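You operate a simulated robot arm through the tools that you are given. There is no shell and no other tool. Be economical: measure what you need, move in short steps, check, and stop when the job is done.

The job below is to be done with a simulated robot arm. You get a single attempt, and the scene is never put back.

TASK
Put things in order on the top of the side table. At the end: the juice carton from the top of the side table stands where the half orange stood; the beige wooden plunger stands on top of the silver apple tray; the half orange stands where the beige wooden plunger stood; the cream sprouted bulb stands where the juice carton stood; whatever was shut is shut again. Leave all else as you found it, and nothing knocked over.
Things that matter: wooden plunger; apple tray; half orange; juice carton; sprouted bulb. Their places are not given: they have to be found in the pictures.

It is judged by the outcome, as a careful person would: the job done as asked, and still so three seconds after it is handed in. It fails if anything else is knocked over, pushed out of place, dropped, spilled or broken.

THE ROBOT
A 6-joint arm with a two-finger parallel gripper, fixed in place. Base frame: the origin is at the foot of the arm, x ahead of it, y to its left, z up; the work surface is at about z = 800. Units: mm, rad, N and s.
With the tool pointing down near the work surface it reaches from about 240 to 640 mm from the base axis. Its first joint turns from -1.152 to 1.152 rad. Payload 2.7 kg.
The tool frame sits at the grasp point between the pads (the TCP): z along the fingers, y along the line on which they close. The tips reach 23 mm beyond it. Largest opening 94 mm; finger width 38, thickness 10; the body of the gripper, 54 by 96 mm, starts 39 mm behind the TCP.
Orientation is that of the tool frame in the base frame, as [roll, pitch, yaw] about the fixed x, y, z axes, in that order (R = Rz(yaw) Ry(pitch) Rx(roll)). With the fingers straight down and closing along the base's y, the tool's x points along the base's -x, its y along +y and its z along -z.

THE INTERFACE
- The arm moves only by the tool arm_command. Its argument "plan" is a list of rows, each a list of 2 entries, a list of its own where there are three numbers: the shift along the tool's x, y, z in units of 500 mm (1.0 is 500 mm), then the turn, a rotation vector about the tool's x, y, z in units of 120 degrees (1.0 is 120 degrees). In form: [[[dx, dy, dz], [rx, ry, rz]], ...]. A call has 1 to 10 rows; each row is the pose to reach, as a shift and turn from the pose commanded when the call began, along the tool's axes at that moment. "gripper" is the closure, from 0 (fully open) to 1 (shut), set as the call begins (left out, the last holds). A call with a number of a shift or a turn outside -1 to 1 is refused whole. Each row takes 0.2 s and may step no farther than 50 mm and 0.15 rad from the row before; otherwise, or with a gripper value out of range, the whole call is refused. A pose out of reach is approached as far as the arm can. The call stops where the force on the tool passes 40 N (or 10 N more than at its start, if that is more) or the arm is blocked; 0.2 s more then pass. Each finger travels about 45 mm/s and halts on what it meets, pressing with about 28 N; the grip force reading is that of the motor and also rises with nothing between the fingers. The clock runs only during rows and for 0.2 s after the last one: add rows that repeat a pose to give the fingers time. The reply holds the time, the measured pose of the TCP, the force on the tool along the base axes, the opening and the grip force, in the units named above and with some noise.
- Cameras (640 x 400 px; columns grow to the right, rows downward): "scene" is fixed at [82.6, -446.1, 1393.3]; the picture's right is [0.65, -0.76, 0.00], its down [-0.51, -0.43, -0.75] and it looks along [0.57, 0.48, -0.67] (base axes); focal length 349 px, centre (320, 200). "wrist" rides on the gripper at [-39, 0, -44] in the tool frame; the picture's right is [0.00, -1.00, 0.00], its down [0.97, 0.00, -0.24] and it looks along [0.24, 0.00, 0.97] (tool axes); focal length 218 px, centre (320, 200).
- grab_frame(camera): a new picture of that camera. It takes no simulated time.
- point_at(camera, pixels): there is no depth. For up to 12 entries [column, row, z] of the newest picture of that camera ("zoom" is the newest enlarged one), the place [x, y] in the base frame at which the ray of that pixel passes the height z, good to about 3 mm. It takes no simulated time.
- close_up(camera, box): a new picture of the part [left, top, right, bottom] of that camera's present view, enlarged. It takes no simulated time.
- close_job(): hands the job in; it is judged then, once.

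Go step by step. Measure first, check grasps and placings, and put right what went wrong. The budget is 80 turns and 46 pictures, counting those below and the enlarged ones. Unless the task says otherwise, let go and move clear before handing in, and close with one line.

The tools are called by a JSON object that holds its "op" and its "data". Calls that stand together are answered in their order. arm_command: Moves the arm, as the interface text tells. Its arguments: {"type":"object","properties":{"plan":{"type":"array"},"gripper":{"type":"number"}},"required":["plan"]} The other tools are called the same way: grab_frame (camera) takes a picture; point_at (camera, pixels) gives the place at which the rays of pixels pass given heights; close_up (camera, box) takes an enlarged picture of a part of a camera's view; close_job () hands the job in.

At the start:

```text
time_s: 0.0
ee_pos: [310.6, -194.8, 1122.3]
tcp_rot: [-3.141, 0.001, 3.14]
force: [0.3, 0.2, 0.0]
opening: 93.9
finger_force: 0.2
```

scene: 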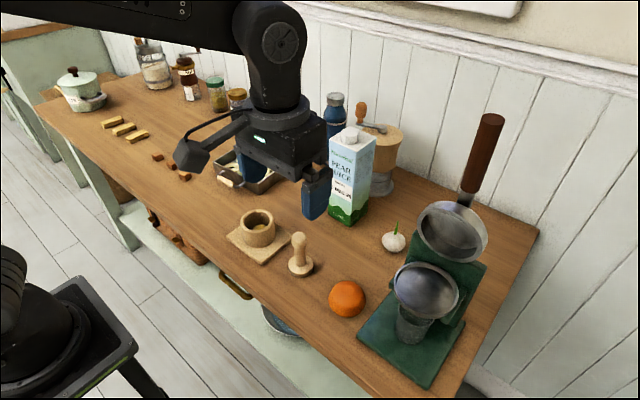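
wrist: 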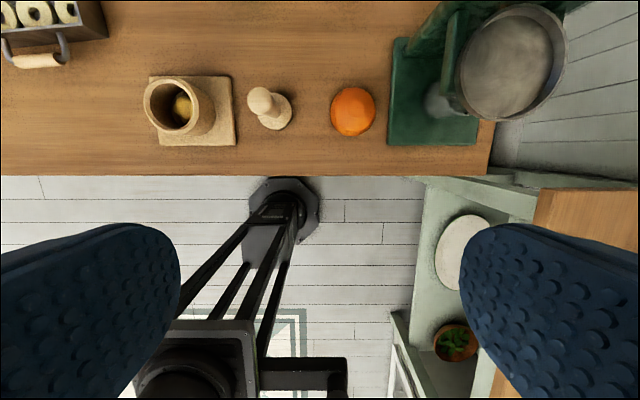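

The plunger (300,258), orange (347,298), bulb (394,240) and carton (352,175) are visible. The tray is partly hidden behind the gripper near (250,175), so I'll enlarge those areas and measure.

{"op": "close_up", "data": {"camera": "scene", "box": [200, 80, 520, 280]}}

{"op": "point_at", "data": {"camera": "scene", "pixels": [[300, 270, 800], [347, 312, 800], [394, 248, 800], [347, 220, 800], [328, 212, 800], [367, 210, 800], [347, 298, 830], [352, 145, 1000], [300, 240, 870]]}}

{"op": "point_at", "data": {"camera": "wrist", "pixels": [[275, 110, 805], [353, 111, 830], [262, 100, 870], [40, 20, 830]]}}

```text
2.00 times, centred on (360, 180) of scene
```

zoom: 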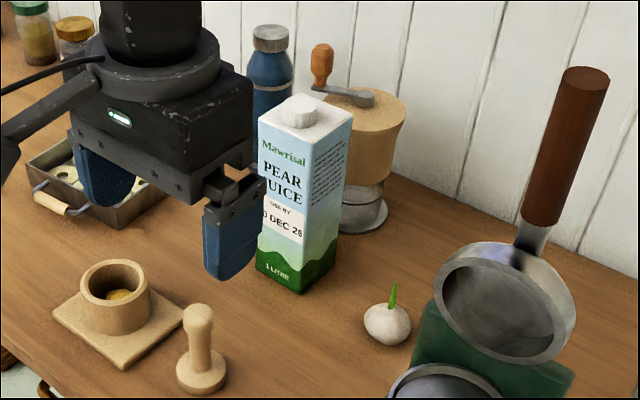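

```text
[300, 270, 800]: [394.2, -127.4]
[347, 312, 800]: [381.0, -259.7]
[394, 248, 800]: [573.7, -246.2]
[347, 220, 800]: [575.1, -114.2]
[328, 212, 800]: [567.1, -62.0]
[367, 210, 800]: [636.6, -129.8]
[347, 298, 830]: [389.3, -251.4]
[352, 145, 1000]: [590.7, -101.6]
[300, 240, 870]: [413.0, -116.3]
```

```text
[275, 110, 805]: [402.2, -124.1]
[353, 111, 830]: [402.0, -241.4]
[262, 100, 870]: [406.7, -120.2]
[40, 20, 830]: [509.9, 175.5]
```

The plunger is near (402,-122), the orange near (402,-241), the bulb near (585,-235) and the carton near (600,-98). Next I move left and up so the wrist camera can see the tray and the scene view is clear.

{"op": "arm_command", "data": {"plan": [[[-0.04, 0.085, -0.01], [0, 0, 0]], [[-0.08, 0.17, -0.02], [0, 0, 0]], [[-0.12, 0.255, -0.03], [0, 0, 0]], [[-0.16, 0.34, -0.04], [0, 0, 0]], [[-0.2, 0.425, -0.05], [0, 0, 0]], [[-0.24, 0.51, -0.056], [0, 0, 0]]], "gripper": 0}}

{"op": "grab_frame", "data": {"camera": "wrist"}}

{"op": "grab_frame", "data": {"camera": "scene"}}

```text
time_s: 1.4
ee_pos: [432.5, 60.4, 1149.0]
tcp_rot: [-3.141, 0.0, 3.139]
force: [0.8, 1.3, -0.6]
opening: 94.1
finger_force: 0.0
```

```text
42 pictures are left
```

wrist: 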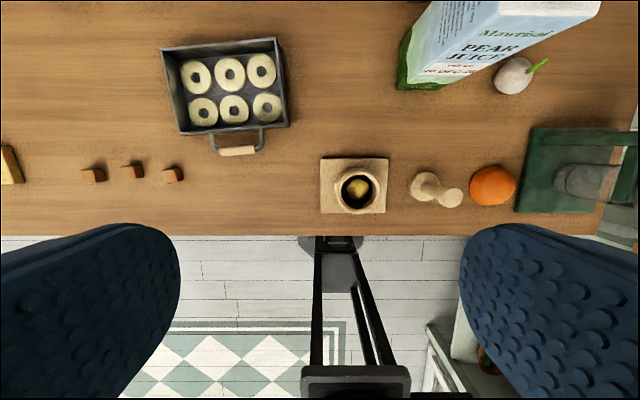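

```text
41 pictures are left
```

scene: 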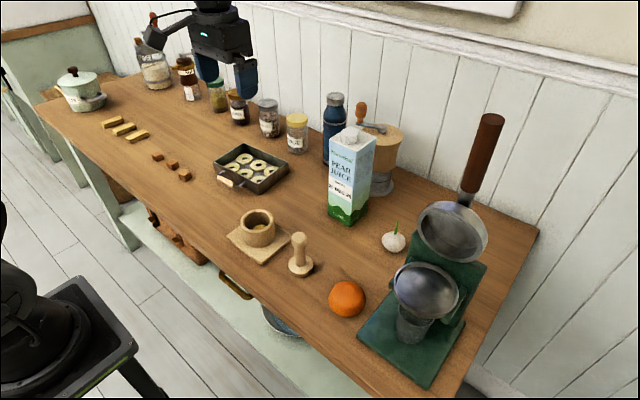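

The tray is at (228,85) in the wrist view and holds six apple rings. I'll enlarge it and measure it along with the other objects.

{"op": "point_at", "data": {"camera": "wrist", "pixels": [[162, 50, 840], [278, 38, 840], [290, 127, 840], [180, 134, 840], [214, 108, 810], [248, 91, 810], [424, 186, 805], [455, 198, 870], [492, 185, 830], [513, 77, 815], [401, 88, 800], [446, 90, 800]]}}

{"op": "close_up", "data": {"camera": "wrist", "box": [140, 20, 300, 120]}}

{"op": "close_up", "data": {"camera": "scene", "box": [200, 130, 296, 190]}}

{"op": "close_up", "data": {"camera": "scene", "box": [280, 120, 472, 240]}}

```text
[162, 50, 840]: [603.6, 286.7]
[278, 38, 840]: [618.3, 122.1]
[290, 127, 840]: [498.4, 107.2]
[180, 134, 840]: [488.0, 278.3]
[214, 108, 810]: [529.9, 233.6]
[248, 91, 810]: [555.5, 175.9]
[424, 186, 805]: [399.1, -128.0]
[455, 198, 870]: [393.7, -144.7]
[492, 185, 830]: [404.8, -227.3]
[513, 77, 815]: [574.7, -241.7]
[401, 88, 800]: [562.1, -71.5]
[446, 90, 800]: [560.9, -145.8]
```

```text
4.00 times, centred on (220, 70) of wrist
```

zoom: 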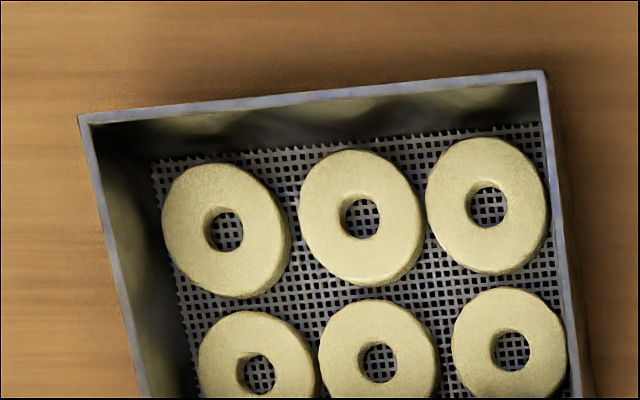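

```text
6.67 times, centred on (248, 160) of scene
```

zoom: 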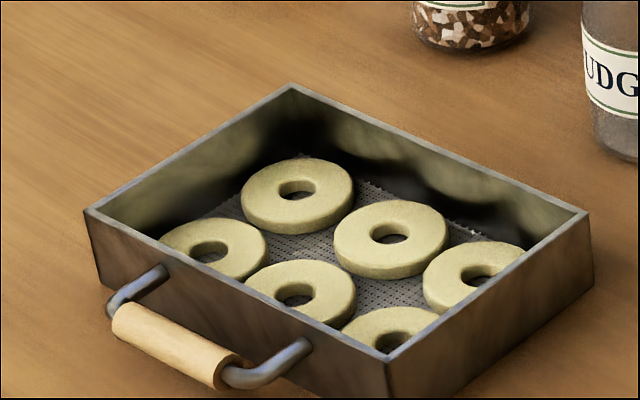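

```text
3.33 times, centred on (376, 180) of scene
```

zoom: 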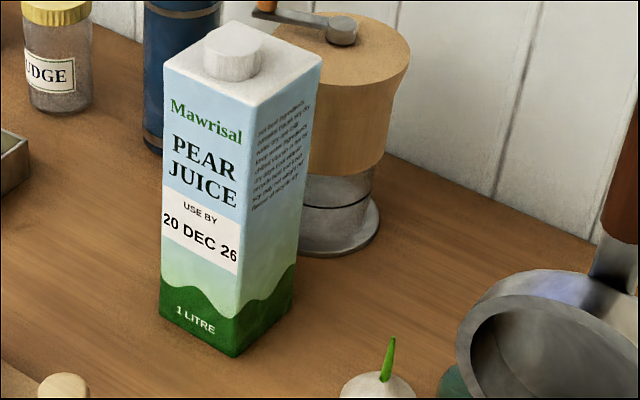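

The rings are about 50 mm across, so the plunger base (about 46 mm) can stand on one. I'll go lower over the plunger, orange and bulb area for precise measurements.

{"op": "arm_command", "data": {"plan": [[[0.005, -0.08, 0.043], [0, 0, 0]], [[0.01, -0.16, 0.086], [0, 0, 0]], [[0.015, -0.24, 0.129], [0, 0, 0]], [[0.02, -0.32, 0.172], [0, 0, 0]], [[0.025, -0.4, 0.215], [0, 0, 0]], [[0.029, -0.48, 0.258], [0, 0, 0]]]}}

{"op": "grab_frame", "data": {"camera": "wrist"}}

{"op": "point_at", "data": {"camera": "scene", "pixels": [[350.8, 227, 800], [328, 213.9, 800], [367.6, 210.9, 800], [352, 147, 1000], [329, 139, 1000], [376, 136, 1000], [353, 129, 1000], [378, 190, 800], [385, 145, 900], [394, 250, 800], [394, 240, 818], [362, 320, 800]]}}

```text
time_s: 2.8
ee_pos: [415.7, -182.3, 1022.6]
tcp_rot: [-3.141, 0.001, 3.141]
force: [0.1, -0.5, 0.1]
opening: 94.0
finger_force: 0.1
```

```text
37 pictures are left
```

wrist: 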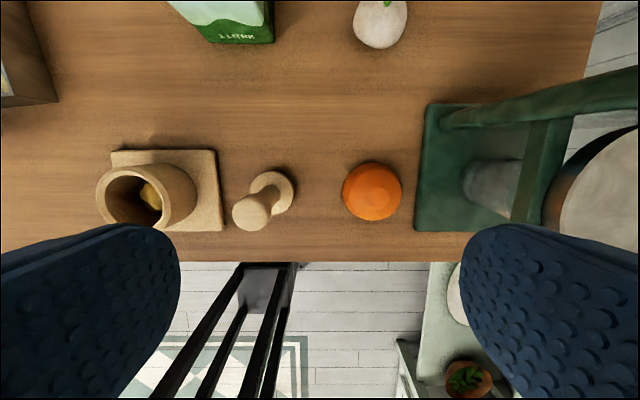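

```text
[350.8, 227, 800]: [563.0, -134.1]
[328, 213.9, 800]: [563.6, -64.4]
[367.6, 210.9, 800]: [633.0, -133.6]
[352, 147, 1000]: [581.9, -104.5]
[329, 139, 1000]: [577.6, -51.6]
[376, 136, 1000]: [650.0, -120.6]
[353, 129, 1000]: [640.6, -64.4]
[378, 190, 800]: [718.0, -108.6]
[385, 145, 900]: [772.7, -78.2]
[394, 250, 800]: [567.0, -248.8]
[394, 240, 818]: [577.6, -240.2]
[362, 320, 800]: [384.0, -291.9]
```

The carton footprint is about x 563–633, y −134…−64, aligned with the axes. I'll measure the plunger (272,188), orange (372,191), bulb (380,22), mortar and stand in this wrist view.

{"op": "point_at", "data": {"camera": "wrist", "pixels": [[272, 190, 805], [250, 211, 890], [342, 191, 815], [403, 191, 815], [372, 160, 815], [372, 221, 815], [417, 230, 805], [426, 103, 805], [197, 190, 850], [219, 190, 810], [380, 24, 818], [408, 24, 818]]}}

{"op": "close_up", "data": {"camera": "scene", "box": [330, 220, 490, 320]}}

{"op": "close_up", "data": {"camera": "scene", "box": [220, 200, 380, 320]}}

```text
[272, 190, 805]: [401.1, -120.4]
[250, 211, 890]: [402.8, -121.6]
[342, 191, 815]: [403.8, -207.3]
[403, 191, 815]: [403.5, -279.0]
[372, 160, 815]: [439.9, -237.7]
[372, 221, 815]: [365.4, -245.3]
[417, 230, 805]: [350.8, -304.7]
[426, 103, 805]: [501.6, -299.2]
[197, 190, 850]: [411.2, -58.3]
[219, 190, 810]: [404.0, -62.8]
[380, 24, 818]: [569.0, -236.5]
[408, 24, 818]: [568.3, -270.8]
```

```text
4.00 times, centred on (410, 270) of scene
```

zoom: 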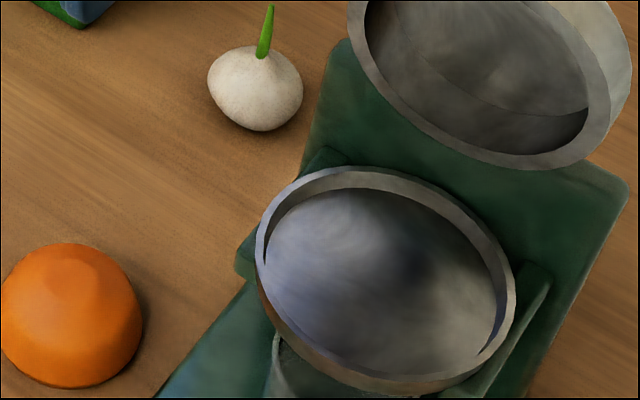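

```text
3.33 times, centred on (300, 260) of scene
```

zoom: 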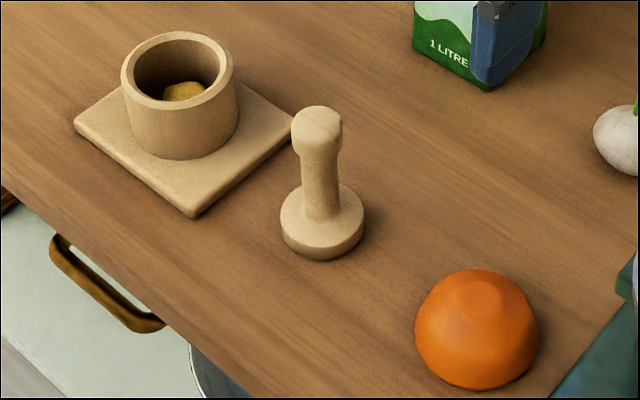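

Plunger axis is about (402,−121) with its top near z≈895; the orange is about (403,−242), roughly 71 mm across, and the stand edge is at y≈−301. Next I move over the plunger and descend to z≈872.

{"op": "arm_command", "data": {"plan": [[[0.0137, 0.0613, 0], [0, 0, 0]], [[0.0274, 0.1226, 0], [0, 0, 0]], [[0.0274, 0.1226, 0.08], [0, 0, 0]], [[0.0274, 0.1226, 0.16], [0, 0, 0]], [[0.0274, 0.1226, 0.24], [0, 0, 0]], [[0.0274, 0.1226, 0.301], [0, 0, 0]], [[0.0274, 0.1226, 0.301], [0, 0, 0]]]}}

{"op": "grab_frame", "data": {"camera": "wrist"}}

{"op": "point_at", "data": {"camera": "scene", "pixels": [[416, 228, 850], [416, 228, 900], [416, 228, 950], [394, 282, 850], [394, 282, 900], [413, 230, 800]]}}

```text
time_s: 4.4
ee_pos: [404.4, -119.4, 870.5]
tcp_rot: [3.141, -0.001, -3.141]
force: [0.2, 0.9, 0.3]
opening: 93.9
finger_force: 0.1
```

```text
34 pictures are left
```

wrist: 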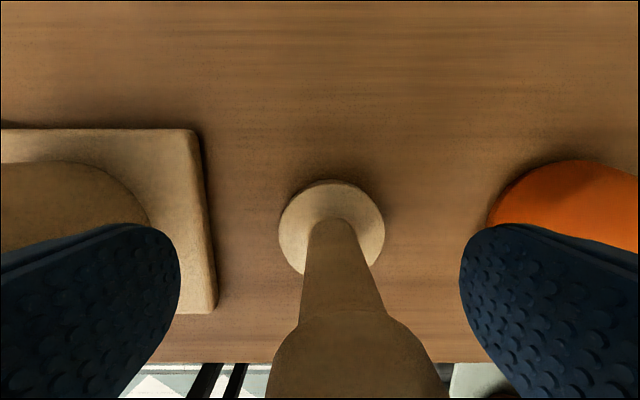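

```text
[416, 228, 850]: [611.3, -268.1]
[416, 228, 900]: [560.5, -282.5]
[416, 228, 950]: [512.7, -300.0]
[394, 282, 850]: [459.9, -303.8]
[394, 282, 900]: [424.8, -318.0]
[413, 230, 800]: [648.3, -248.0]
```

The plunger is between the fingers but looks a little right of centre: base spans columns 278–385 and the knob 270–447. I'll measure that offset before closing.

{"op": "point_at", "data": {"camera": "wrist", "pixels": [[278, 228, 808], [385, 228, 808], [331, 181, 812], [270, 380, 885], [447, 380, 885], [218, 230, 812], [340, 218, 830]]}}

```text
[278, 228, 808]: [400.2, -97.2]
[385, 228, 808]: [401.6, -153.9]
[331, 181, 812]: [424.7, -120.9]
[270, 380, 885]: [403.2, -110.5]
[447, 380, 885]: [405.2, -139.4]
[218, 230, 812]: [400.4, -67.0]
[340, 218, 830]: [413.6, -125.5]
```

The plunger centre is about (402,−125), so I shift 5 mm to the right and close.

{"op": "arm_command", "data": {"plan": [[[0.004, -0.011, 0], [0, 0, 0]], [[0.004, -0.011, 0], [0, 0, 0]]]}}

{"op": "arm_command", "data": {"plan": [[[0, 0, 0], [0, 0, 0]], [[0, 0, 0], [0, 0, 0]], [[0, 0, 0], [0, 0, 0]], [[0, 0, 0], [0, 0, 0]], [[0, 0, 0], [0, 0, 0]]], "gripper": 1}}

```text
time_s: 5.0
ee_pos: [400.8, -123.7, 869.9]
tcp_rot: [-3.14, -0.001, 3.141]
force: [0.7, 0.5, 0.2]
opening: 94.0
finger_force: 0.0
```

```text
time_s: 6.2
ee_pos: [400.6, -123.5, 870.1]
tcp_rot: [-3.142, 0.001, 3.141]
force: [-0.2, 0.3, -0.3]
opening: 28.8
finger_force: 28.0
```

The knob is gripped at 28.8 mm opening. I lift 90 mm and carry the plunger over the tray centre at about (555,201).

{"op": "arm_command", "data": {"plan": [[[0, 0, -0.09], [0, 0, 0]], [[0, 0, -0.18], [0, 0, 0]], [[-0.0385, 0.081, -0.18], [0, 0, 0]], [[-0.077, 0.162, -0.18], [0, 0, 0]], [[-0.1155, 0.243, -0.18], [0, 0, 0]], [[-0.154, 0.3245, -0.18], [0, 0, 0]], [[-0.1925, 0.4055, -0.18], [0, 0, 0]], [[-0.231, 0.487, -0.18], [0, 0, 0]], [[-0.2695, 0.568, -0.18], [0, 0, 0]], [[-0.308, 0.649, -0.18], [0, 0, 0]]]}}

{"op": "grab_frame", "data": {"camera": "wrist"}}

{"op": "grab_frame", "data": {"camera": "scene"}}

```text
time_s: 8.4
ee_pos: [554.3, 201.5, 959.6]
tcp_rot: [-3.141, -0.002, 3.141]
force: [-0.4, -0.2, -0.4]
opening: 28.7
finger_force: 28.3
```

```text
33 pictures are left
```

wrist: 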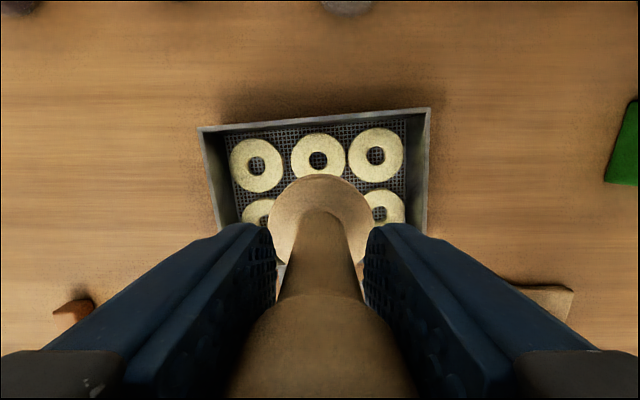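

```text
32 pictures are left
```

scene: 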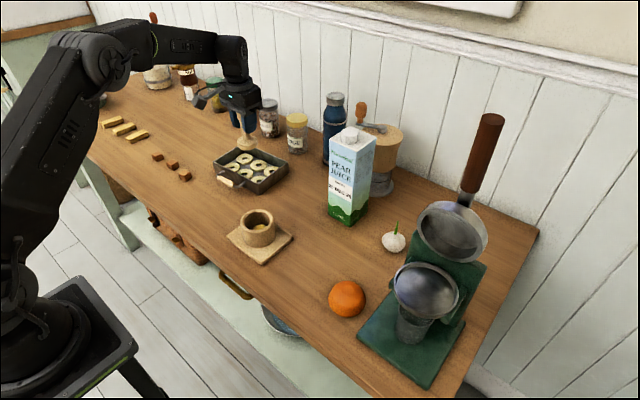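

The plunger hangs upright over the tray. I'll measure the ring centres — (257,164), (319,154), (375,155), (386,210) — and the walls from here.

{"op": "point_at", "data": {"camera": "wrist", "pixels": [[257, 164, 818], [319, 156, 818], [375, 156, 818], [261, 212, 818], [386, 211, 818], [199, 127, 840], [430, 108, 840], [421, 232, 840], [290, 154, 818], [346, 154, 818]]}}

{"op": "close_up", "data": {"camera": "scene", "box": [200, 120, 296, 200]}}

```text
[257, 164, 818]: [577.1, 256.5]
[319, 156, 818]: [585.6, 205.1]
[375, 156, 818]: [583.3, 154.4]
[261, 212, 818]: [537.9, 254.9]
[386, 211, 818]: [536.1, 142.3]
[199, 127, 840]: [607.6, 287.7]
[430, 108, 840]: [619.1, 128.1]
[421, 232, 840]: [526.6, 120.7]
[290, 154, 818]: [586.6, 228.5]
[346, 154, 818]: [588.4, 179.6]
```

```text
5.00 times, centred on (248, 160) of scene
```

zoom: 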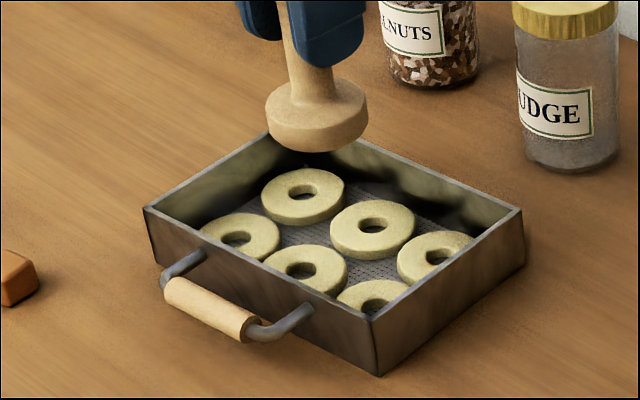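

Midway between the two middle rings is about (560,202). I shift 6 mm forward and descend to just above the rings.

{"op": "arm_command", "data": {"plan": [[[-0.012, 0, 0.04], [0, 0, 0]], [[-0.012, 0, 0.08], [0, 0, 0]], [[-0.012, 0, 0.116], [0, 0, 0]], [[-0.012, 0, 0.116], [0, 0, 0]]]}}

{"op": "close_up", "data": {"camera": "scene", "box": [200, 120, 296, 200]}}

```text
time_s: 9.4
ee_pos: [561.7, 201.0, 903.2]
tcp_rot: [3.14, -0.001, 3.141]
force: [0.2, -0.1, 0.6]
opening: 28.7
finger_force: 28.3
```

```text
5.00 times, centred on (248, 160) of scene
```

zoom: 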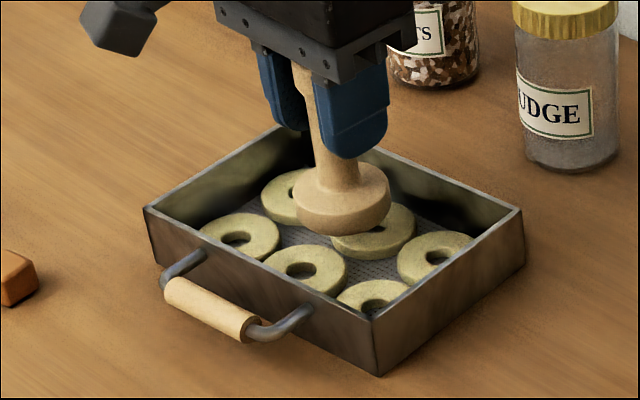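

Bottom of the plunger is about 12–15 mm above the rings and over the middle pair. I lower it in small steps, watching the force.

{"op": "arm_command", "data": {"plan": [[[0, 0, 0.008], [0, 0, 0]], [[0, 0, 0.016], [0, 0, 0]], [[0, 0, 0.02], [0, 0, 0]]]}}

{"op": "arm_command", "data": {"plan": [[[0, 0, 0.004], [0, 0, 0]], [[0, 0, 0.004], [0, 0, 0]]]}}

```text
time_s: 10.2
ee_pos: [560.2, 199.9, 893.2]
tcp_rot: [3.141, 0.0, 3.141]
force: [-0.4, -0.3, -0.7]
opening: 28.6
finger_force: 28.0
```

```text
time_s: 10.8
ee_pos: [561.2, 200.7, 892.0]
tcp_rot: [-3.141, -0.002, -3.141]
force: [-0.2, -0.2, -0.3]
opening: 29.0
finger_force: 28.4
```

{"op": "arm_command", "data": {"plan": [[[0, 0, 0.004], [0, 0, 0]], [[0, 0, 0.004], [0, 0, 0]]]}}

{"op": "close_up", "data": {"camera": "scene", "box": [216, 130, 280, 190]}}

```text
time_s: 11.4
ee_pos: [560.8, 201.1, 888.6]
tcp_rot: [3.141, 0.0, 3.141]
force: [-0.1, 0.2, 0.0]
opening: 28.7
finger_force: 27.9
```

```text
6.67 times, centred on (248, 160) of scene
```

zoom: 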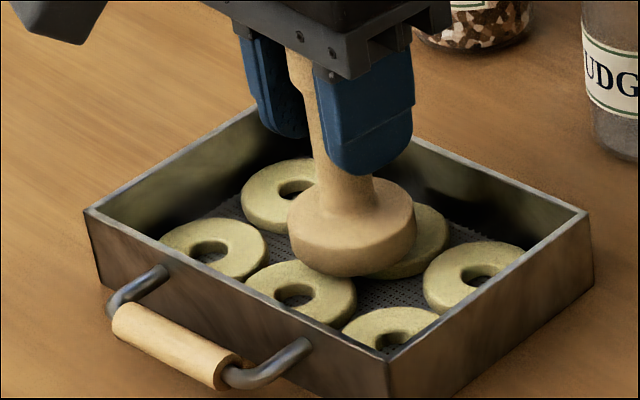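

No contact yet. I continue down in 1.5 mm rows.

{"op": "arm_command", "data": {"plan": [[[0, 0, 0.003], [0, 0, 0]], [[0, 0, 0.006], [0, 0, 0]], [[0, 0, 0.006], [0, 0, 0]]]}}

{"op": "arm_command", "data": {"plan": [[[0, 0, 0.003], [0, 0, 0]], [[0, 0, 0.006], [0, 0, 0]], [[0, 0, 0.006], [0, 0, 0]]]}}

```text
time_s: 12.2
ee_pos: [559.1, 200.3, 886.3]
tcp_rot: [3.141, 0.0, 3.141]
force: [-0.3, 0.6, -0.7]
opening: 28.4
finger_force: 27.6
```

```text
time_s: 13.0
ee_pos: [560.7, 202.0, 883.7]
tcp_rot: [-3.142, 0.0, -3.142]
force: [-0.5, 1.1, -0.6]
opening: 28.5
finger_force: 28.2
```

{"op": "arm_command", "data": {"plan": [[[0, 0, 0.003], [0, 0, 0]], [[0, 0, 0.006], [0, 0, 0]], [[0, 0, 0.006], [0, 0, 0]]]}}

{"op": "close_up", "data": {"camera": "scene", "box": [216, 130, 280, 190]}}

```text
time_s: 13.8
ee_pos: [561.1, 201.5, 881.4]
tcp_rot: [3.14, 0.004, 3.142]
force: [-3.1, -0.6, 16.0]
opening: 28.8
finger_force: 27.8
```

```text
6.67 times, centred on (248, 160) of scene
```

zoom: 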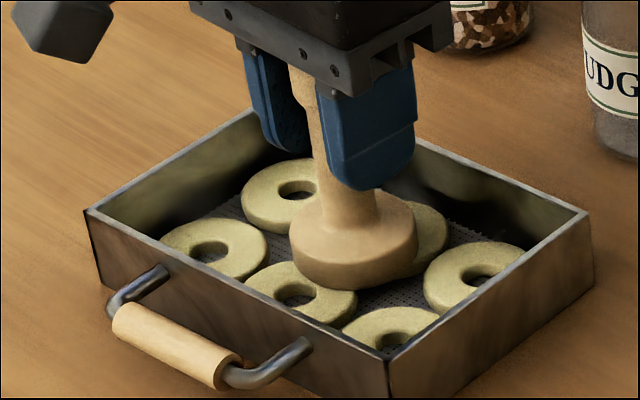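

Contact at 16 N with TCP z≈881, and the base overlaps both middle rings. I'll ease up 1 mm and open.

{"op": "arm_command", "data": {"plan": [[[0, 0, -0.002], [0, 0, 0]], [[0, 0, -0.002], [0, 0, 0]]]}}

{"op": "arm_command", "data": {"plan": [[[0, 0, 0], [0, 0, 0]], [[0, 0, 0], [0, 0, 0]], [[0, 0, 0], [0, 0, 0]], [[0, 0, 0], [0, 0, 0]]], "gripper": 0.3}}

{"op": "close_up", "data": {"camera": "scene", "box": [216, 130, 280, 190]}}

```text
time_s: 14.4
ee_pos: [561.6, 201.4, 881.7]
tcp_rot: [3.139, 0.003, -3.141]
force: [2.7, 0.9, 14.3]
opening: 28.7
finger_force: 27.9
```

```text
time_s: 15.4
ee_pos: [560.1, 201.3, 880.8]
tcp_rot: [-3.141, 0.0, -3.142]
force: [-0.1, 0.2, -0.5]
opening: 65.8
finger_force: 0.1
```

```text
6.67 times, centred on (248, 160) of scene
```

zoom: 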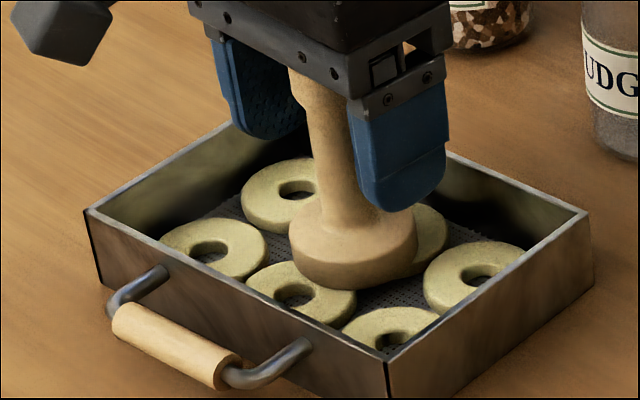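

The plunger stands upright on the tray. I rise and travel to the orange, rotating the wrist 90° so the fingers close along x, away from the stand.

{"op": "arm_command", "data": {"plan": [[[0, 0, -0.098], [0, 0, 0]], [[0, 0, -0.197], [0, 0, 0]], [[0.0315, -0.0886, -0.197], [0, 0, -0.07]], [[0.063, -0.1772, -0.197], [0, 0, -0.14]], [[0.0945, -0.2658, -0.197], [0, 0, -0.21]], [[0.126, -0.3544, -0.197], [0, 0, -0.28]], [[0.1575, -0.443, -0.197], [0, 0, -0.35]], [[0.189, -0.5316, -0.197], [0, 0, -0.42]], [[0.2205, -0.6202, -0.197], [0, 0, -0.49]], [[0.252, -0.7088, -0.197], [0, 0, -0.56]]], "gripper": 0}}

```text
time_s: 17.6
ee_pos: [435.5, -153.3, 978.8]
tcp_rot: [-3.141, 0.001, -1.968]
force: [-0.9, 0.0, 0.9]
opening: 94.0
finger_force: 0.0
```

I'm partway, at yaw −1.97. I finish the rotation and move over the orange.

{"op": "arm_command", "data": {"plan": [[[0.063, -0.003, 0], [0, 0, -0.065]], [[0.126, -0.006, 0], [0, 0, -0.13]], [[0.1887, -0.0087, 0], [0, 0, -0.19]], [[0.1887, -0.0087, 0], [0, 0, -0.19]]]}}

{"op": "grab_frame", "data": {"camera": "wrist"}}

```text
time_s: 18.6
ee_pos: [402.9, -242.4, 981.1]
tcp_rot: [3.141, 0.001, -1.572]
force: [-0.4, -0.4, 0.1]
opening: 93.8
finger_force: 0.1
```

```text
26 pictures are left
```

wrist: 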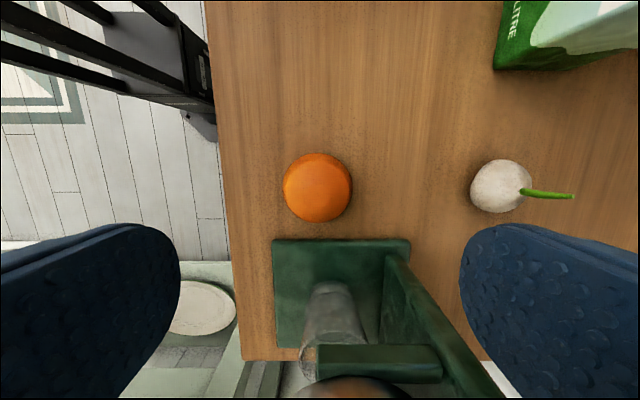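

I'll measure the orange, the stand edge (row 240) and the stand's crossbar (row 345) at a few heights to confirm clearance.

{"op": "point_at", "data": {"camera": "wrist", "pixels": [[283, 188, 810], [353, 188, 810], [318, 153, 810], [318, 223, 805], [340, 239, 810], [380, 345, 860], [380, 345, 900], [350, 378, 900], [500, 187, 815], [500, 160, 812], [500, 213, 812], [471, 187, 815]]}}

{"op": "close_up", "data": {"camera": "scene", "box": [300, 220, 460, 340]}}

```text
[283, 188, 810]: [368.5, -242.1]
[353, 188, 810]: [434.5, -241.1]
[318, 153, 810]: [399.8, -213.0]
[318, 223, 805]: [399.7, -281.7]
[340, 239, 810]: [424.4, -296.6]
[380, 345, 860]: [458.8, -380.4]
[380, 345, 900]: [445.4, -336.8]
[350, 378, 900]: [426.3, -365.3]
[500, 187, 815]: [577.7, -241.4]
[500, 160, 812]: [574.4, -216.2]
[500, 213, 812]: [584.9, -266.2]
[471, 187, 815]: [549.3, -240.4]
```

```text
3.33 times, centred on (380, 280) of scene
```

zoom: 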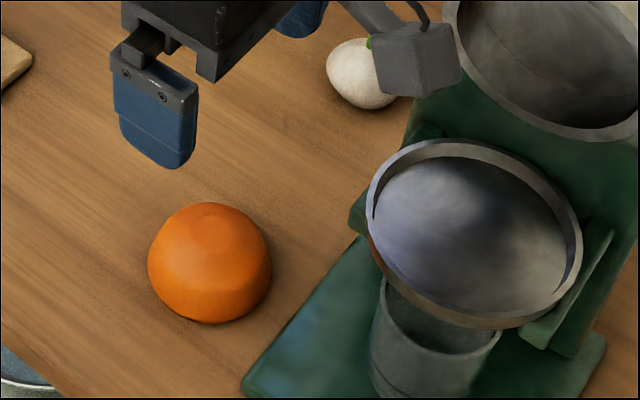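

A boxy part sticks out on the tool +x side (zoom (415,60)), now toward the funnels, so this yaw is risky low down. I'll rotate back to the original yaw and use a reduced 81 mm opening beside the stand.

{"op": "arm_command", "data": {"plan": [[[0, 0, 0], [0, 0, 0.07]], [[0, 0, 0], [0, 0, 0.14]], [[0, 0, 0], [0, 0, 0.21]], [[0, 0, 0], [0, 0, 0.28]], [[0, 0, 0], [0, 0, 0.35]], [[0, 0, 0], [0, 0, 0.42]], [[0, 0, 0], [0, 0, 0.49]], [[0, 0, 0], [0, 0, 0.56]], [[0, 0, 0], [0, 0, 0.63]], [[0, 0, 0], [0, 0, 0.7]]], "gripper": 0.14}}

{"op": "arm_command", "data": {"plan": [[[0, 0, 0], [0, 0, 0.05]], [[0, 0, 0.08], [0, 0, 0.05]], [[0, 0, 0.14], [0, 0, 0.05]], [[0, 0, 0.14], [0, 0, 0.05]]]}}

{"op": "grab_frame", "data": {"camera": "wrist"}}

```text
time_s: 20.8
ee_pos: [401.1, -242.2, 978.9]
tcp_rot: [3.141, -0.001, -3.039]
force: [-0.1, 0.4, -0.9]
opening: 80.8
finger_force: 0.0
```

```text
time_s: 21.8
ee_pos: [401.0, -240.5, 908.1]
tcp_rot: [3.141, 0.0, 3.141]
force: [-0.4, 0.2, -0.4]
opening: 80.8
finger_force: 0.1
```

```text
24 pictures are left
```

wrist: 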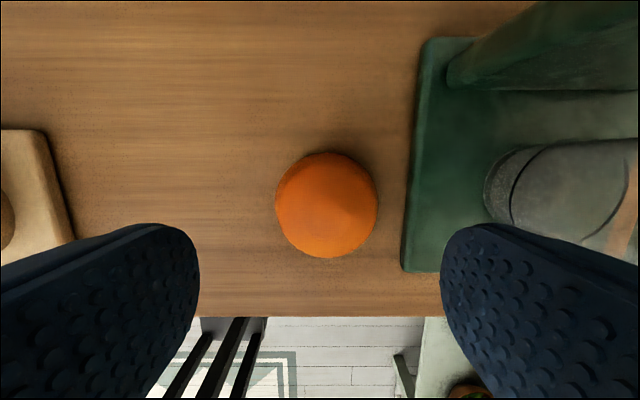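

{"op": "point_at", "data": {"camera": "wrist", "pixels": [[275, 203, 812], [378, 203, 812], [327, 152, 812], [327, 257, 808], [403, 245, 800], [405, 203, 812], [412, 203, 815], [327, 190, 842]]}}

```text
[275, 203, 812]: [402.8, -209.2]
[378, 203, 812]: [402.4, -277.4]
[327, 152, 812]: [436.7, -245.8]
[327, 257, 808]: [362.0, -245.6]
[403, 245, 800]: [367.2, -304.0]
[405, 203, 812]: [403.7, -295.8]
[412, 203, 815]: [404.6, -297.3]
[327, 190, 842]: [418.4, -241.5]
```

The orange is centred at about (402,−243), 68 mm across, and the stand edge is at about −298. I descend to TCP z≈828 with a 1.5 mm right shift.

{"op": "arm_command", "data": {"plan": [[[0, -0.003, 0.06], [0, 0, 0]], [[0, -0.003, 0.11], [0, 0, 0]], [[0, -0.003, 0.14], [0, 0, 0]], [[0, -0.003, 0.16], [0, 0, 0]], [[0, -0.003, 0.16], [0, 0, 0]]]}}

{"op": "grab_frame", "data": {"camera": "wrist"}}

```text
time_s: 23.0
ee_pos: [400.7, -243.5, 828.9]
tcp_rot: [3.141, -0.001, -3.141]
force: [-0.4, -0.3, 0.5]
opening: 80.7
finger_force: 0.1
```

```text
23 pictures are left
```

wrist: 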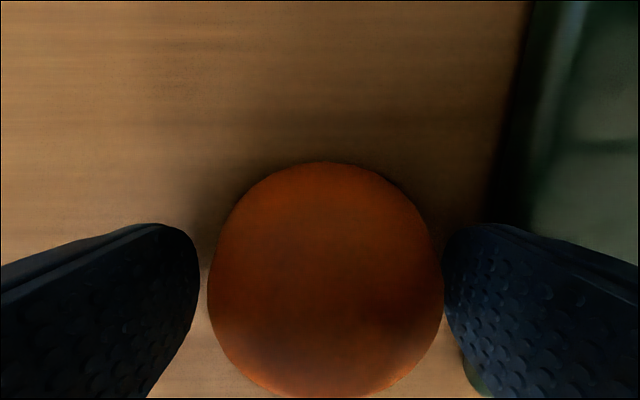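

The fingers straddle the orange without touching it. I go 2 mm lower and close.

{"op": "arm_command", "data": {"plan": [[[0, 0, 0.004], [0, 0, 0]], [[0, 0, 0.004], [0, 0, 0]], [[0, 0, 0.004], [0, 0, 0]], [[0, 0, 0.004], [0, 0, 0]]], "gripper": 1}}

{"op": "arm_command", "data": {"plan": [[[0, 0, -0.02], [0, 0, 0]], [[0, 0, -0.06], [0, 0, 0]], [[0, 0, -0.1], [0, 0, 0]], [[0, 0, -0.1], [0, 0, 0]]]}}

{"op": "grab_frame", "data": {"camera": "scene"}}

```text
time_s: 24.0
ee_pos: [401.3, -243.2, 828.6]
tcp_rot: [3.142, 0.002, 3.141]
force: [-6.1, 1.6, 21.4]
opening: 70.5
finger_force: 28.2
```

```text
time_s: 25.0
ee_pos: [401.4, -243.8, 877.3]
tcp_rot: [3.14, 0.001, -3.141]
force: [-0.9, -0.3, -0.8]
opening: 70.4
finger_force: 28.0
```

```text
22 pictures are left
```

scene: 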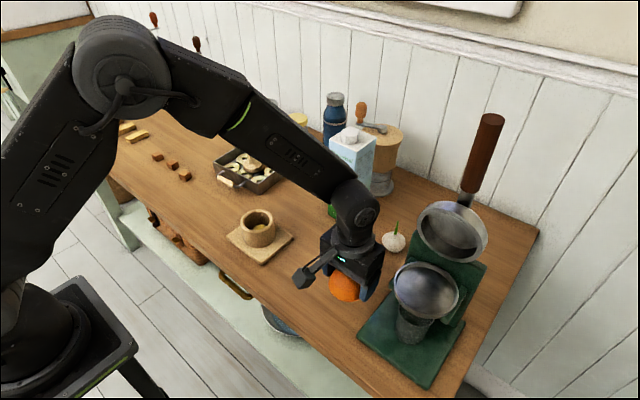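

The orange is held at 70.4 mm and lifted. I carry it 119.5 mm left to the plunger's old place and lower it.

{"op": "arm_command", "data": {"plan": [[[0, 0.08, 0], [0, 0, 0]], [[0, 0.16, 0], [0, 0, 0]], [[0, 0.239, 0], [0, 0, 0]], [[0, 0.239, 0.05], [0, 0, 0]], [[0, 0.239, 0.085], [0, 0, 0]], [[0, 0.239, 0.094], [0, 0, 0]], [[0, 0.239, 0.094], [0, 0, 0]]]}}

{"op": "close_up", "data": {"camera": "scene", "box": [230, 200, 390, 320]}}

```text
time_s: 26.6
ee_pos: [400.1, -122.8, 830.7]
tcp_rot: [3.141, 0.0, 3.141]
force: [0.4, 0.2, -1.2]
opening: 70.2
finger_force: 27.9
```

```text
3.33 times, centred on (310, 260) of scene
```

zoom: 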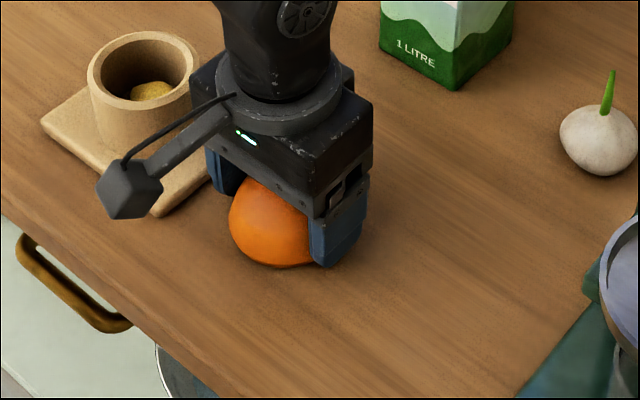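

No contact yet. I'll lower by 1–2 mm steps.

{"op": "arm_command", "data": {"plan": [[[0, 0, 0.003], [0, 0, 0]], [[0, 0, 0.003], [0, 0, 0]]]}}

```text
time_s: 27.2
ee_pos: [400.6, -123.0, 829.9]
tcp_rot: [-3.141, -0.001, -3.141]
force: [-0.8, -0.1, 0.0]
opening: 70.3
finger_force: 27.8
```

{"op": "arm_command", "data": {"plan": [[[0, 0, 0.003], [0, 0, 0]], [[0, 0, 0.003], [0, 0, 0]]]}}

```text
time_s: 27.8
ee_pos: [401.5, -122.5, 827.6]
tcp_rot: [3.141, -0.001, -3.141]
force: [0.0, -0.1, -0.3]
opening: 70.2
finger_force: 28.3
```

{"op": "arm_command", "data": {"plan": [[[0, 0, 0.003], [0, 0, 0]], [[0, 0, 0.003], [0, 0, 0]]]}}

{"op": "close_up", "data": {"camera": "scene", "box": [270, 230, 350, 290]}}

```text
time_s: 28.4
ee_pos: [401.9, -123.5, 826.6]
tcp_rot: [3.141, -0.001, 3.141]
force: [-4.7, 2.2, 11.7]
opening: 70.2
finger_force: 28.0
```

```text
6.67 times, centred on (310, 260) of scene
```

zoom: 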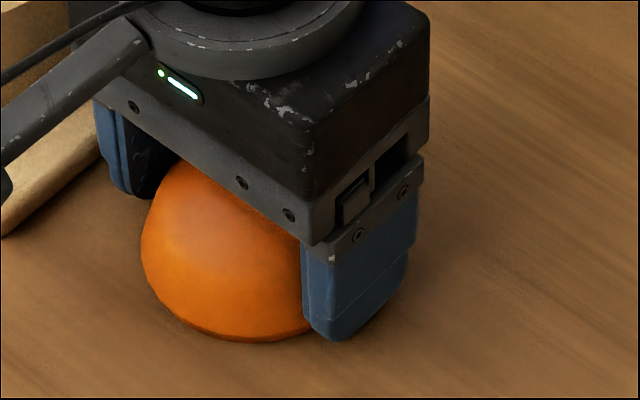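

Contact at 11.7 N, so the orange is on the table. I open to 81 mm and rise straight up to about z=1080.

{"op": "arm_command", "data": {"plan": [[[0, 0, 0], [0, 0, 0]], [[0, 0, 0], [0, 0, 0]], [[0, 0, -0.04], [0, 0, 0]], [[0, 0, -0.12], [0, 0, 0]], [[0, 0, -0.21], [0, 0, 0]], [[0, 0, -0.3], [0, 0, 0]], [[0, 0, -0.4], [0, 0, 0]], [[0, 0, -0.5], [0, 0, 0]]], "gripper": 0.14}}

{"op": "grab_frame", "data": {"camera": "wrist"}}

{"op": "grab_frame", "data": {"camera": "scene"}}

```text
time_s: 30.2
ee_pos: [399.8, -124.4, 1079.7]
tcp_rot: [-3.141, -0.001, 3.141]
force: [0.2, 0.2, 0.7]
opening: 80.8
finger_force: 0.2
```

```text
19 pictures are left
```

wrist: 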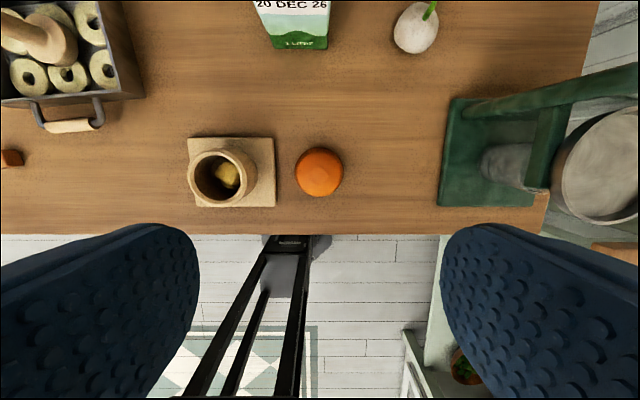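

```text
18 pictures are left
```

scene: 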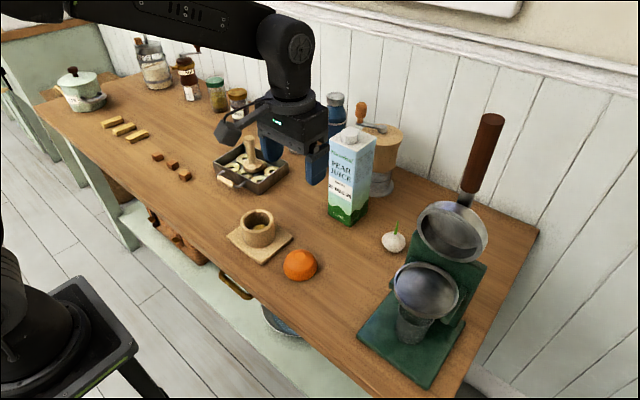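

The orange sits at the plunger's old place, and the plunger still stands. I measure the carton's lower edge (271,48)–(328,48) and move over the carton's top with clearance.

{"op": "point_at", "data": {"camera": "wrist", "pixels": [[271, 49, 802], [328, 49, 802], [319, 172, 815], [416, 30, 815]]}}

{"op": "arm_command", "data": {"plan": [[[-0.08, 0.012, -0.02], [0, 0, 0]], [[-0.16, 0.024, -0.04], [0, 0, 0]], [[-0.24, 0.036, -0.06], [0, 0, 0]], [[-0.3, 0.05, -0.06], [0, 0, 0]], [[-0.3, 0.05, -0.06], [0, 0, 0]]], "gripper": 0}}

{"op": "grab_frame", "data": {"camera": "wrist"}}

```text
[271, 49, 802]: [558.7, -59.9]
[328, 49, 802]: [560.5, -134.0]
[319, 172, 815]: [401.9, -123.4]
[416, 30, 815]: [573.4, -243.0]
```

```text
time_s: 31.4
ee_pos: [553.0, -98.5, 1106.9]
tcp_rot: [-3.141, -0.001, 3.141]
force: [-0.4, 0.1, 0.0]
opening: 94.2
finger_force: 0.1
```

```text
17 pictures are left
```

wrist: 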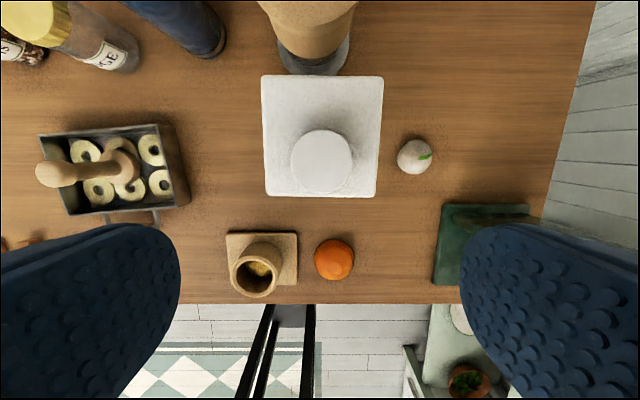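

The carton top (262–383, 75–197) is centred at about (598,−99.5), with its shoulder near z≈1010. I move over it and descend to TCP z≈996.

{"op": "arm_command", "data": {"plan": [[[-0.045, 0, 0], [0, 0, 0]], [[-0.09, -0.001, 0], [0, 0, 0]], [[-0.09, -0.001, 0.06], [0, 0, 0]], [[-0.09, -0.001, 0.12], [0, 0, 0]], [[-0.09, -0.001, 0.12], [0, 0, 0]]]}}

{"op": "grab_frame", "data": {"camera": "wrist"}}

{"op": "close_up", "data": {"camera": "scene", "box": [280, 80, 440, 240]}}

```text
time_s: 32.6
ee_pos: [598.0, -98.7, 1045.2]
tcp_rot: [3.141, 0.001, 3.142]
force: [0.1, -0.5, -1.0]
opening: 94.0
finger_force: 0.0
out of reach, approached as far as the arm can: row 2
```

```text
16 pictures are left
```

wrist: 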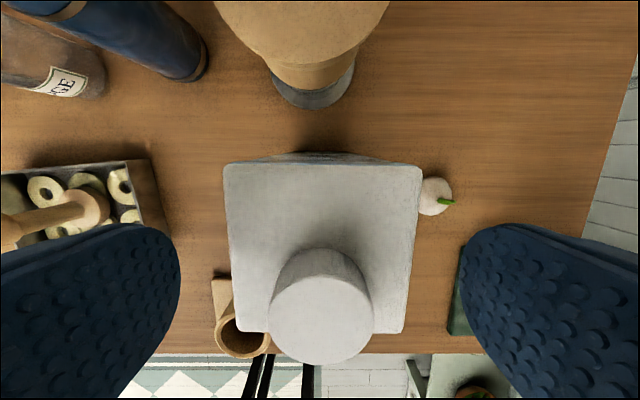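

```text
2.50 times, centred on (360, 160) of scene
```

zoom: 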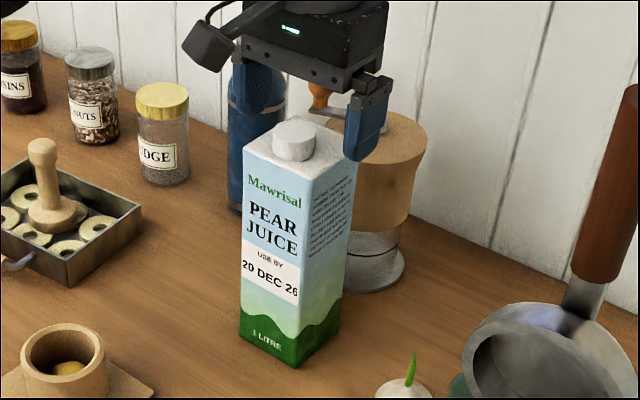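

I'm centred over the carton and reach is fine. Now I descend to z≈996 and close.

{"op": "arm_command", "data": {"plan": [[[0, 0, 0.04], [0, 0, 0]], [[0, 0, 0.075], [0, 0, 0]], [[0, 0, 0.098], [0, 0, 0]], [[0, 0, 0.098], [0, 0, 0]]]}}

{"op": "arm_command", "data": {"plan": [[[0, 0, 0], [0, 0, 0]], [[0, 0, 0], [0, 0, 0]], [[0, 0, 0], [0, 0, 0]], [[0, 0, 0], [0, 0, 0]]], "gripper": 1}}

```text
time_s: 33.6
ee_pos: [597.1, -99.2, 998.2]
tcp_rot: [-3.14, 0.001, 3.141]
force: [-0.1, 0.5, 0.6]
opening: 94.0
finger_force: 0.1
```

```text
time_s: 34.6
ee_pos: [598.0, -100.0, 997.4]
tcp_rot: [-3.14, 0.0, 3.141]
force: [1.9, -1.4, 0.1]
opening: 71.9
finger_force: 27.6
```

The carton is gripped at 71.9 mm. I lift it 45 mm, still within reach, then carry it toward (402,−243).

{"op": "arm_command", "data": {"plan": [[[0, 0, -0.03], [0, 0, 0]], [[0, 0, -0.06], [0, 0, 0]], [[0, 0, -0.09], [0, 0, 0]], [[0, 0, -0.09], [0, 0, 0]]]}}

{"op": "close_up", "data": {"camera": "scene", "box": [280, 80, 440, 240]}}

```text
time_s: 35.6
ee_pos: [598.0, -100.1, 1040.6]
tcp_rot: [3.141, -0.003, 3.139]
force: [0.4, 0.6, -11.1]
opening: 71.7
finger_force: 28.0
```

```text
2.50 times, centred on (360, 160) of scene
```

zoom: 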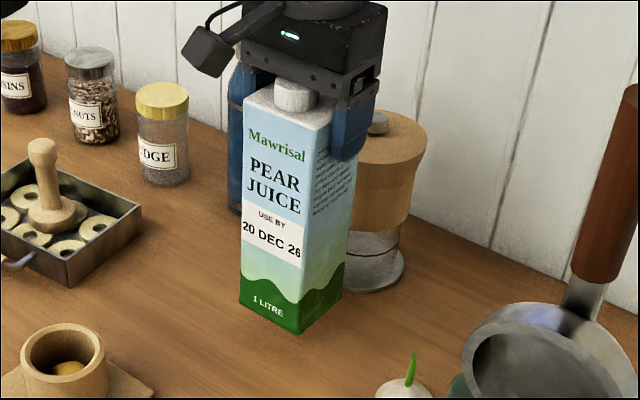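

The carton hangs straight, about 1.1 kg. I carry it over the orange's old spot.

{"op": "arm_command", "data": {"plan": [[[0.03, -0.022, 0], [0, 0, 0]], [[0.08, -0.058, 0], [0, 0, 0]], [[0.14, -0.102, 0], [0, 0, 0]], [[0.2, -0.146, 0], [0, 0, 0]], [[0.26, -0.19, 0], [0, 0, 0]], [[0.32, -0.234, 0], [0, 0, 0]], [[0.365, -0.266, 0], [0, 0, 0]], [[0.392, -0.285, 0], [0, 0, 0]], [[0.392, -0.285, 0], [0, 0, 0]]]}}

{"op": "grab_frame", "data": {"camera": "scene"}}

```text
time_s: 37.6
ee_pos: [398.4, -241.9, 1041.1]
tcp_rot: [3.14, 0.0, -3.142]
force: [0.8, 0.2, -8.8]
opening: 71.9
finger_force: 27.7
```

```text
13 pictures are left
```

scene: 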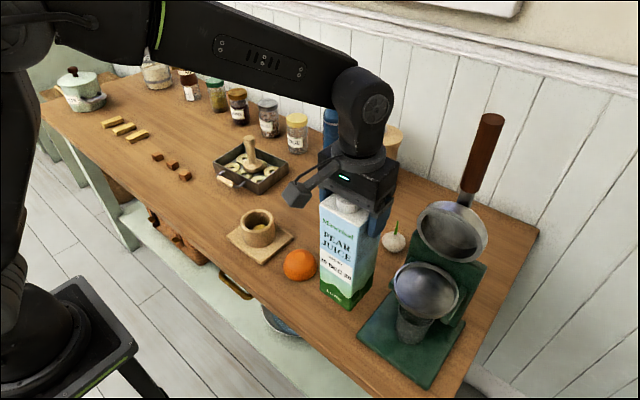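

The carton is clear of the orange and the stand. I lower it to about 1 mm above rest height.

{"op": "arm_command", "data": {"plan": [[[-0.004, -0.001, 0.03], [0, 0, 0]], [[-0.004, -0.001, 0.06], [0, 0, 0]], [[-0.004, -0.001, 0.082], [0, 0, 0]], [[-0.004, -0.001, 0.082], [0, 0, 0]]]}}

{"op": "arm_command", "data": {"plan": [[[0, 0, 0.003], [0, 0, 0]], [[0, 0, 0.003], [0, 0, 0]]]}}

```text
time_s: 38.6
ee_pos: [402.1, -241.4, 1000.5]
tcp_rot: [3.14, -0.001, -3.141]
force: [-0.6, -0.4, -10.1]
opening: 71.9
finger_force: 28.3
```

```text
time_s: 39.2
ee_pos: [401.6, -242.6, 998.9]
tcp_rot: [-3.14, -0.001, 3.141]
force: [0.5, -0.5, -10.6]
opening: 71.9
finger_force: 27.7
```

{"op": "arm_command", "data": {"plan": [[[0, 0, 0.003], [0, 0, 0]], [[0, 0, 0.003], [0, 0, 0]]]}}

```text
time_s: 39.8
ee_pos: [402.4, -241.2, 998.0]
tcp_rot: [3.141, 0.0, 3.14]
force: [-0.6, 0.4, -8.1]
opening: 71.9
finger_force: 27.9
```

{"op": "arm_command", "data": {"plan": [[[0, 0, 0.003], [0, 0, 0]], [[0, 0, 0.003], [0, 0, 0]]]}}

```text
time_s: 40.4
ee_pos: [402.6, -240.9, 996.8]
tcp_rot: [-3.141, 0.001, 3.141]
force: [-6.6, 2.9, 13.4]
opening: 72.1
finger_force: 27.8
```

The load has transferred (+13 N), so the carton is standing. I open and rise straight up.

{"op": "arm_command", "data": {"plan": [[[0, 0, -0.001], [0, 0, 0]], [[0, 0, -0.001], [0, 0, 0]], [[0, 0, -0.001], [0, 0, 0]], [[0, 0, -0.04], [0, 0, 0]], [[0, 0, -0.1], [0, 0, 0]], [[0, 0, -0.16], [0, 0, 0]], [[0, 0, -0.2], [0, 0, 0]]], "gripper": 0}}

{"op": "grab_frame", "data": {"camera": "scene"}}

```text
time_s: 42.0
ee_pos: [402.5, -241.8, 1098.1]
tcp_rot: [3.141, 0.0, 3.141]
force: [0.2, 0.8, 0.4]
opening: 94.0
finger_force: 0.1
```

```text
12 pictures are left
```

scene: 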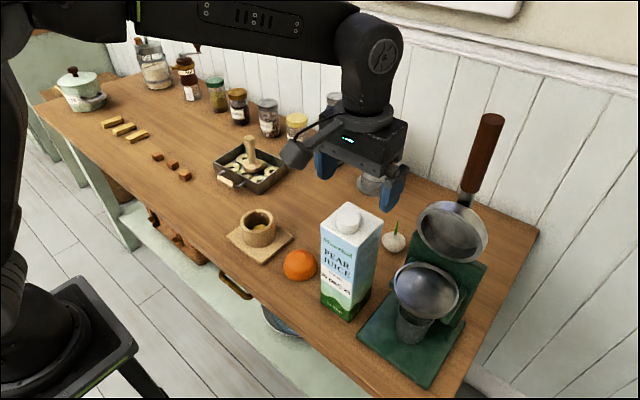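

The carton stands upright at the orange's old spot. The tool's protruding box would come near the carton at the bulb, so I check the stand's geometry from here with the wrist camera before choosing a yaw.

{"op": "grab_frame", "data": {"camera": "wrist"}}

```text
11 pictures are left
```

wrist: 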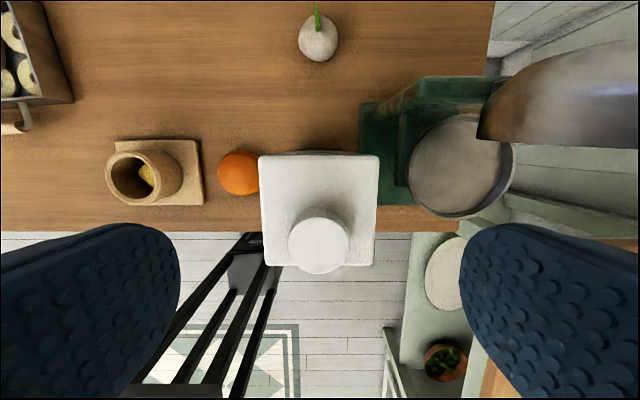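

The upper sieve (left edge col 478) triangulates to about (450,−325,1018), so it is clear of the bulb. The forearm and box would pass near the carton, though, so I'll rotate so the box points +y and later tilt the wrist toward +y. First I move to open space while rotating.

{"op": "arm_command", "data": {"plan": [[[-0.03, 0.06, 0], [0, 0, 0.07]], [[-0.09, 0.12, 0], [0, 0, 0.14]], [[-0.16, 0.17, 0], [0, 0, 0.21]], [[-0.22, 0.19, 0], [0, 0, 0.28]], [[-0.28, 0.2, 0.04], [0, 0, 0.35]], [[-0.28, 0.2, 0.1], [0, 0, 0.42]], [[-0.28, 0.2, 0.15], [0, 0, 0.49]], [[-0.28, 0.2, 0.2], [0, 0, 0.56]], [[-0.28, 0.2, 0.2], [0, 0, 0.63]], [[-0.28, 0.2, 0.2], [0, 0, 0.7]]], "gripper": 0.2}}

```text
time_s: 44.2
ee_pos: [543.2, -142.4, 995.1]
tcp_rot: [-3.141, 0.001, 1.673]
force: [0.2, -1.1, -0.8]
opening: 75.2
finger_force: 0.1
```

Yaw is nearly 90°. I finish that, then tilt 15° about the finger-closing axis and look at the bulb.

{"op": "arm_command", "data": {"plan": [[[0, 0, 0], [0, 0, 0.049]]]}}

{"op": "arm_command", "data": {"plan": [[[0, 0, 0], [0, -0.065, 0]], [[0, 0, 0], [0, -0.125, 0]], [[0, 0, 0], [0, -0.125, 0]]]}}

{"op": "grab_frame", "data": {"camera": "wrist"}}

```text
time_s: 44.6
ee_pos: [542.0, -143.2, 996.1]
tcp_rot: [3.141, 0.0, 1.571]
force: [0.6, -0.1, 0.6]
opening: 75.3
finger_force: 0.0
```

```text
time_s: 45.4
ee_pos: [542.2, -141.5, 995.3]
tcp_rot: [3.141, 0.264, 1.572]
force: [0.4, 0.1, -0.5]
opening: 75.1
finger_force: 0.0
```

```text
10 pictures are left
```

wrist: 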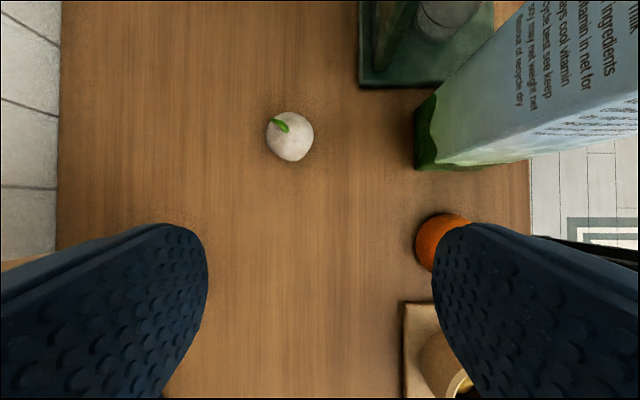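

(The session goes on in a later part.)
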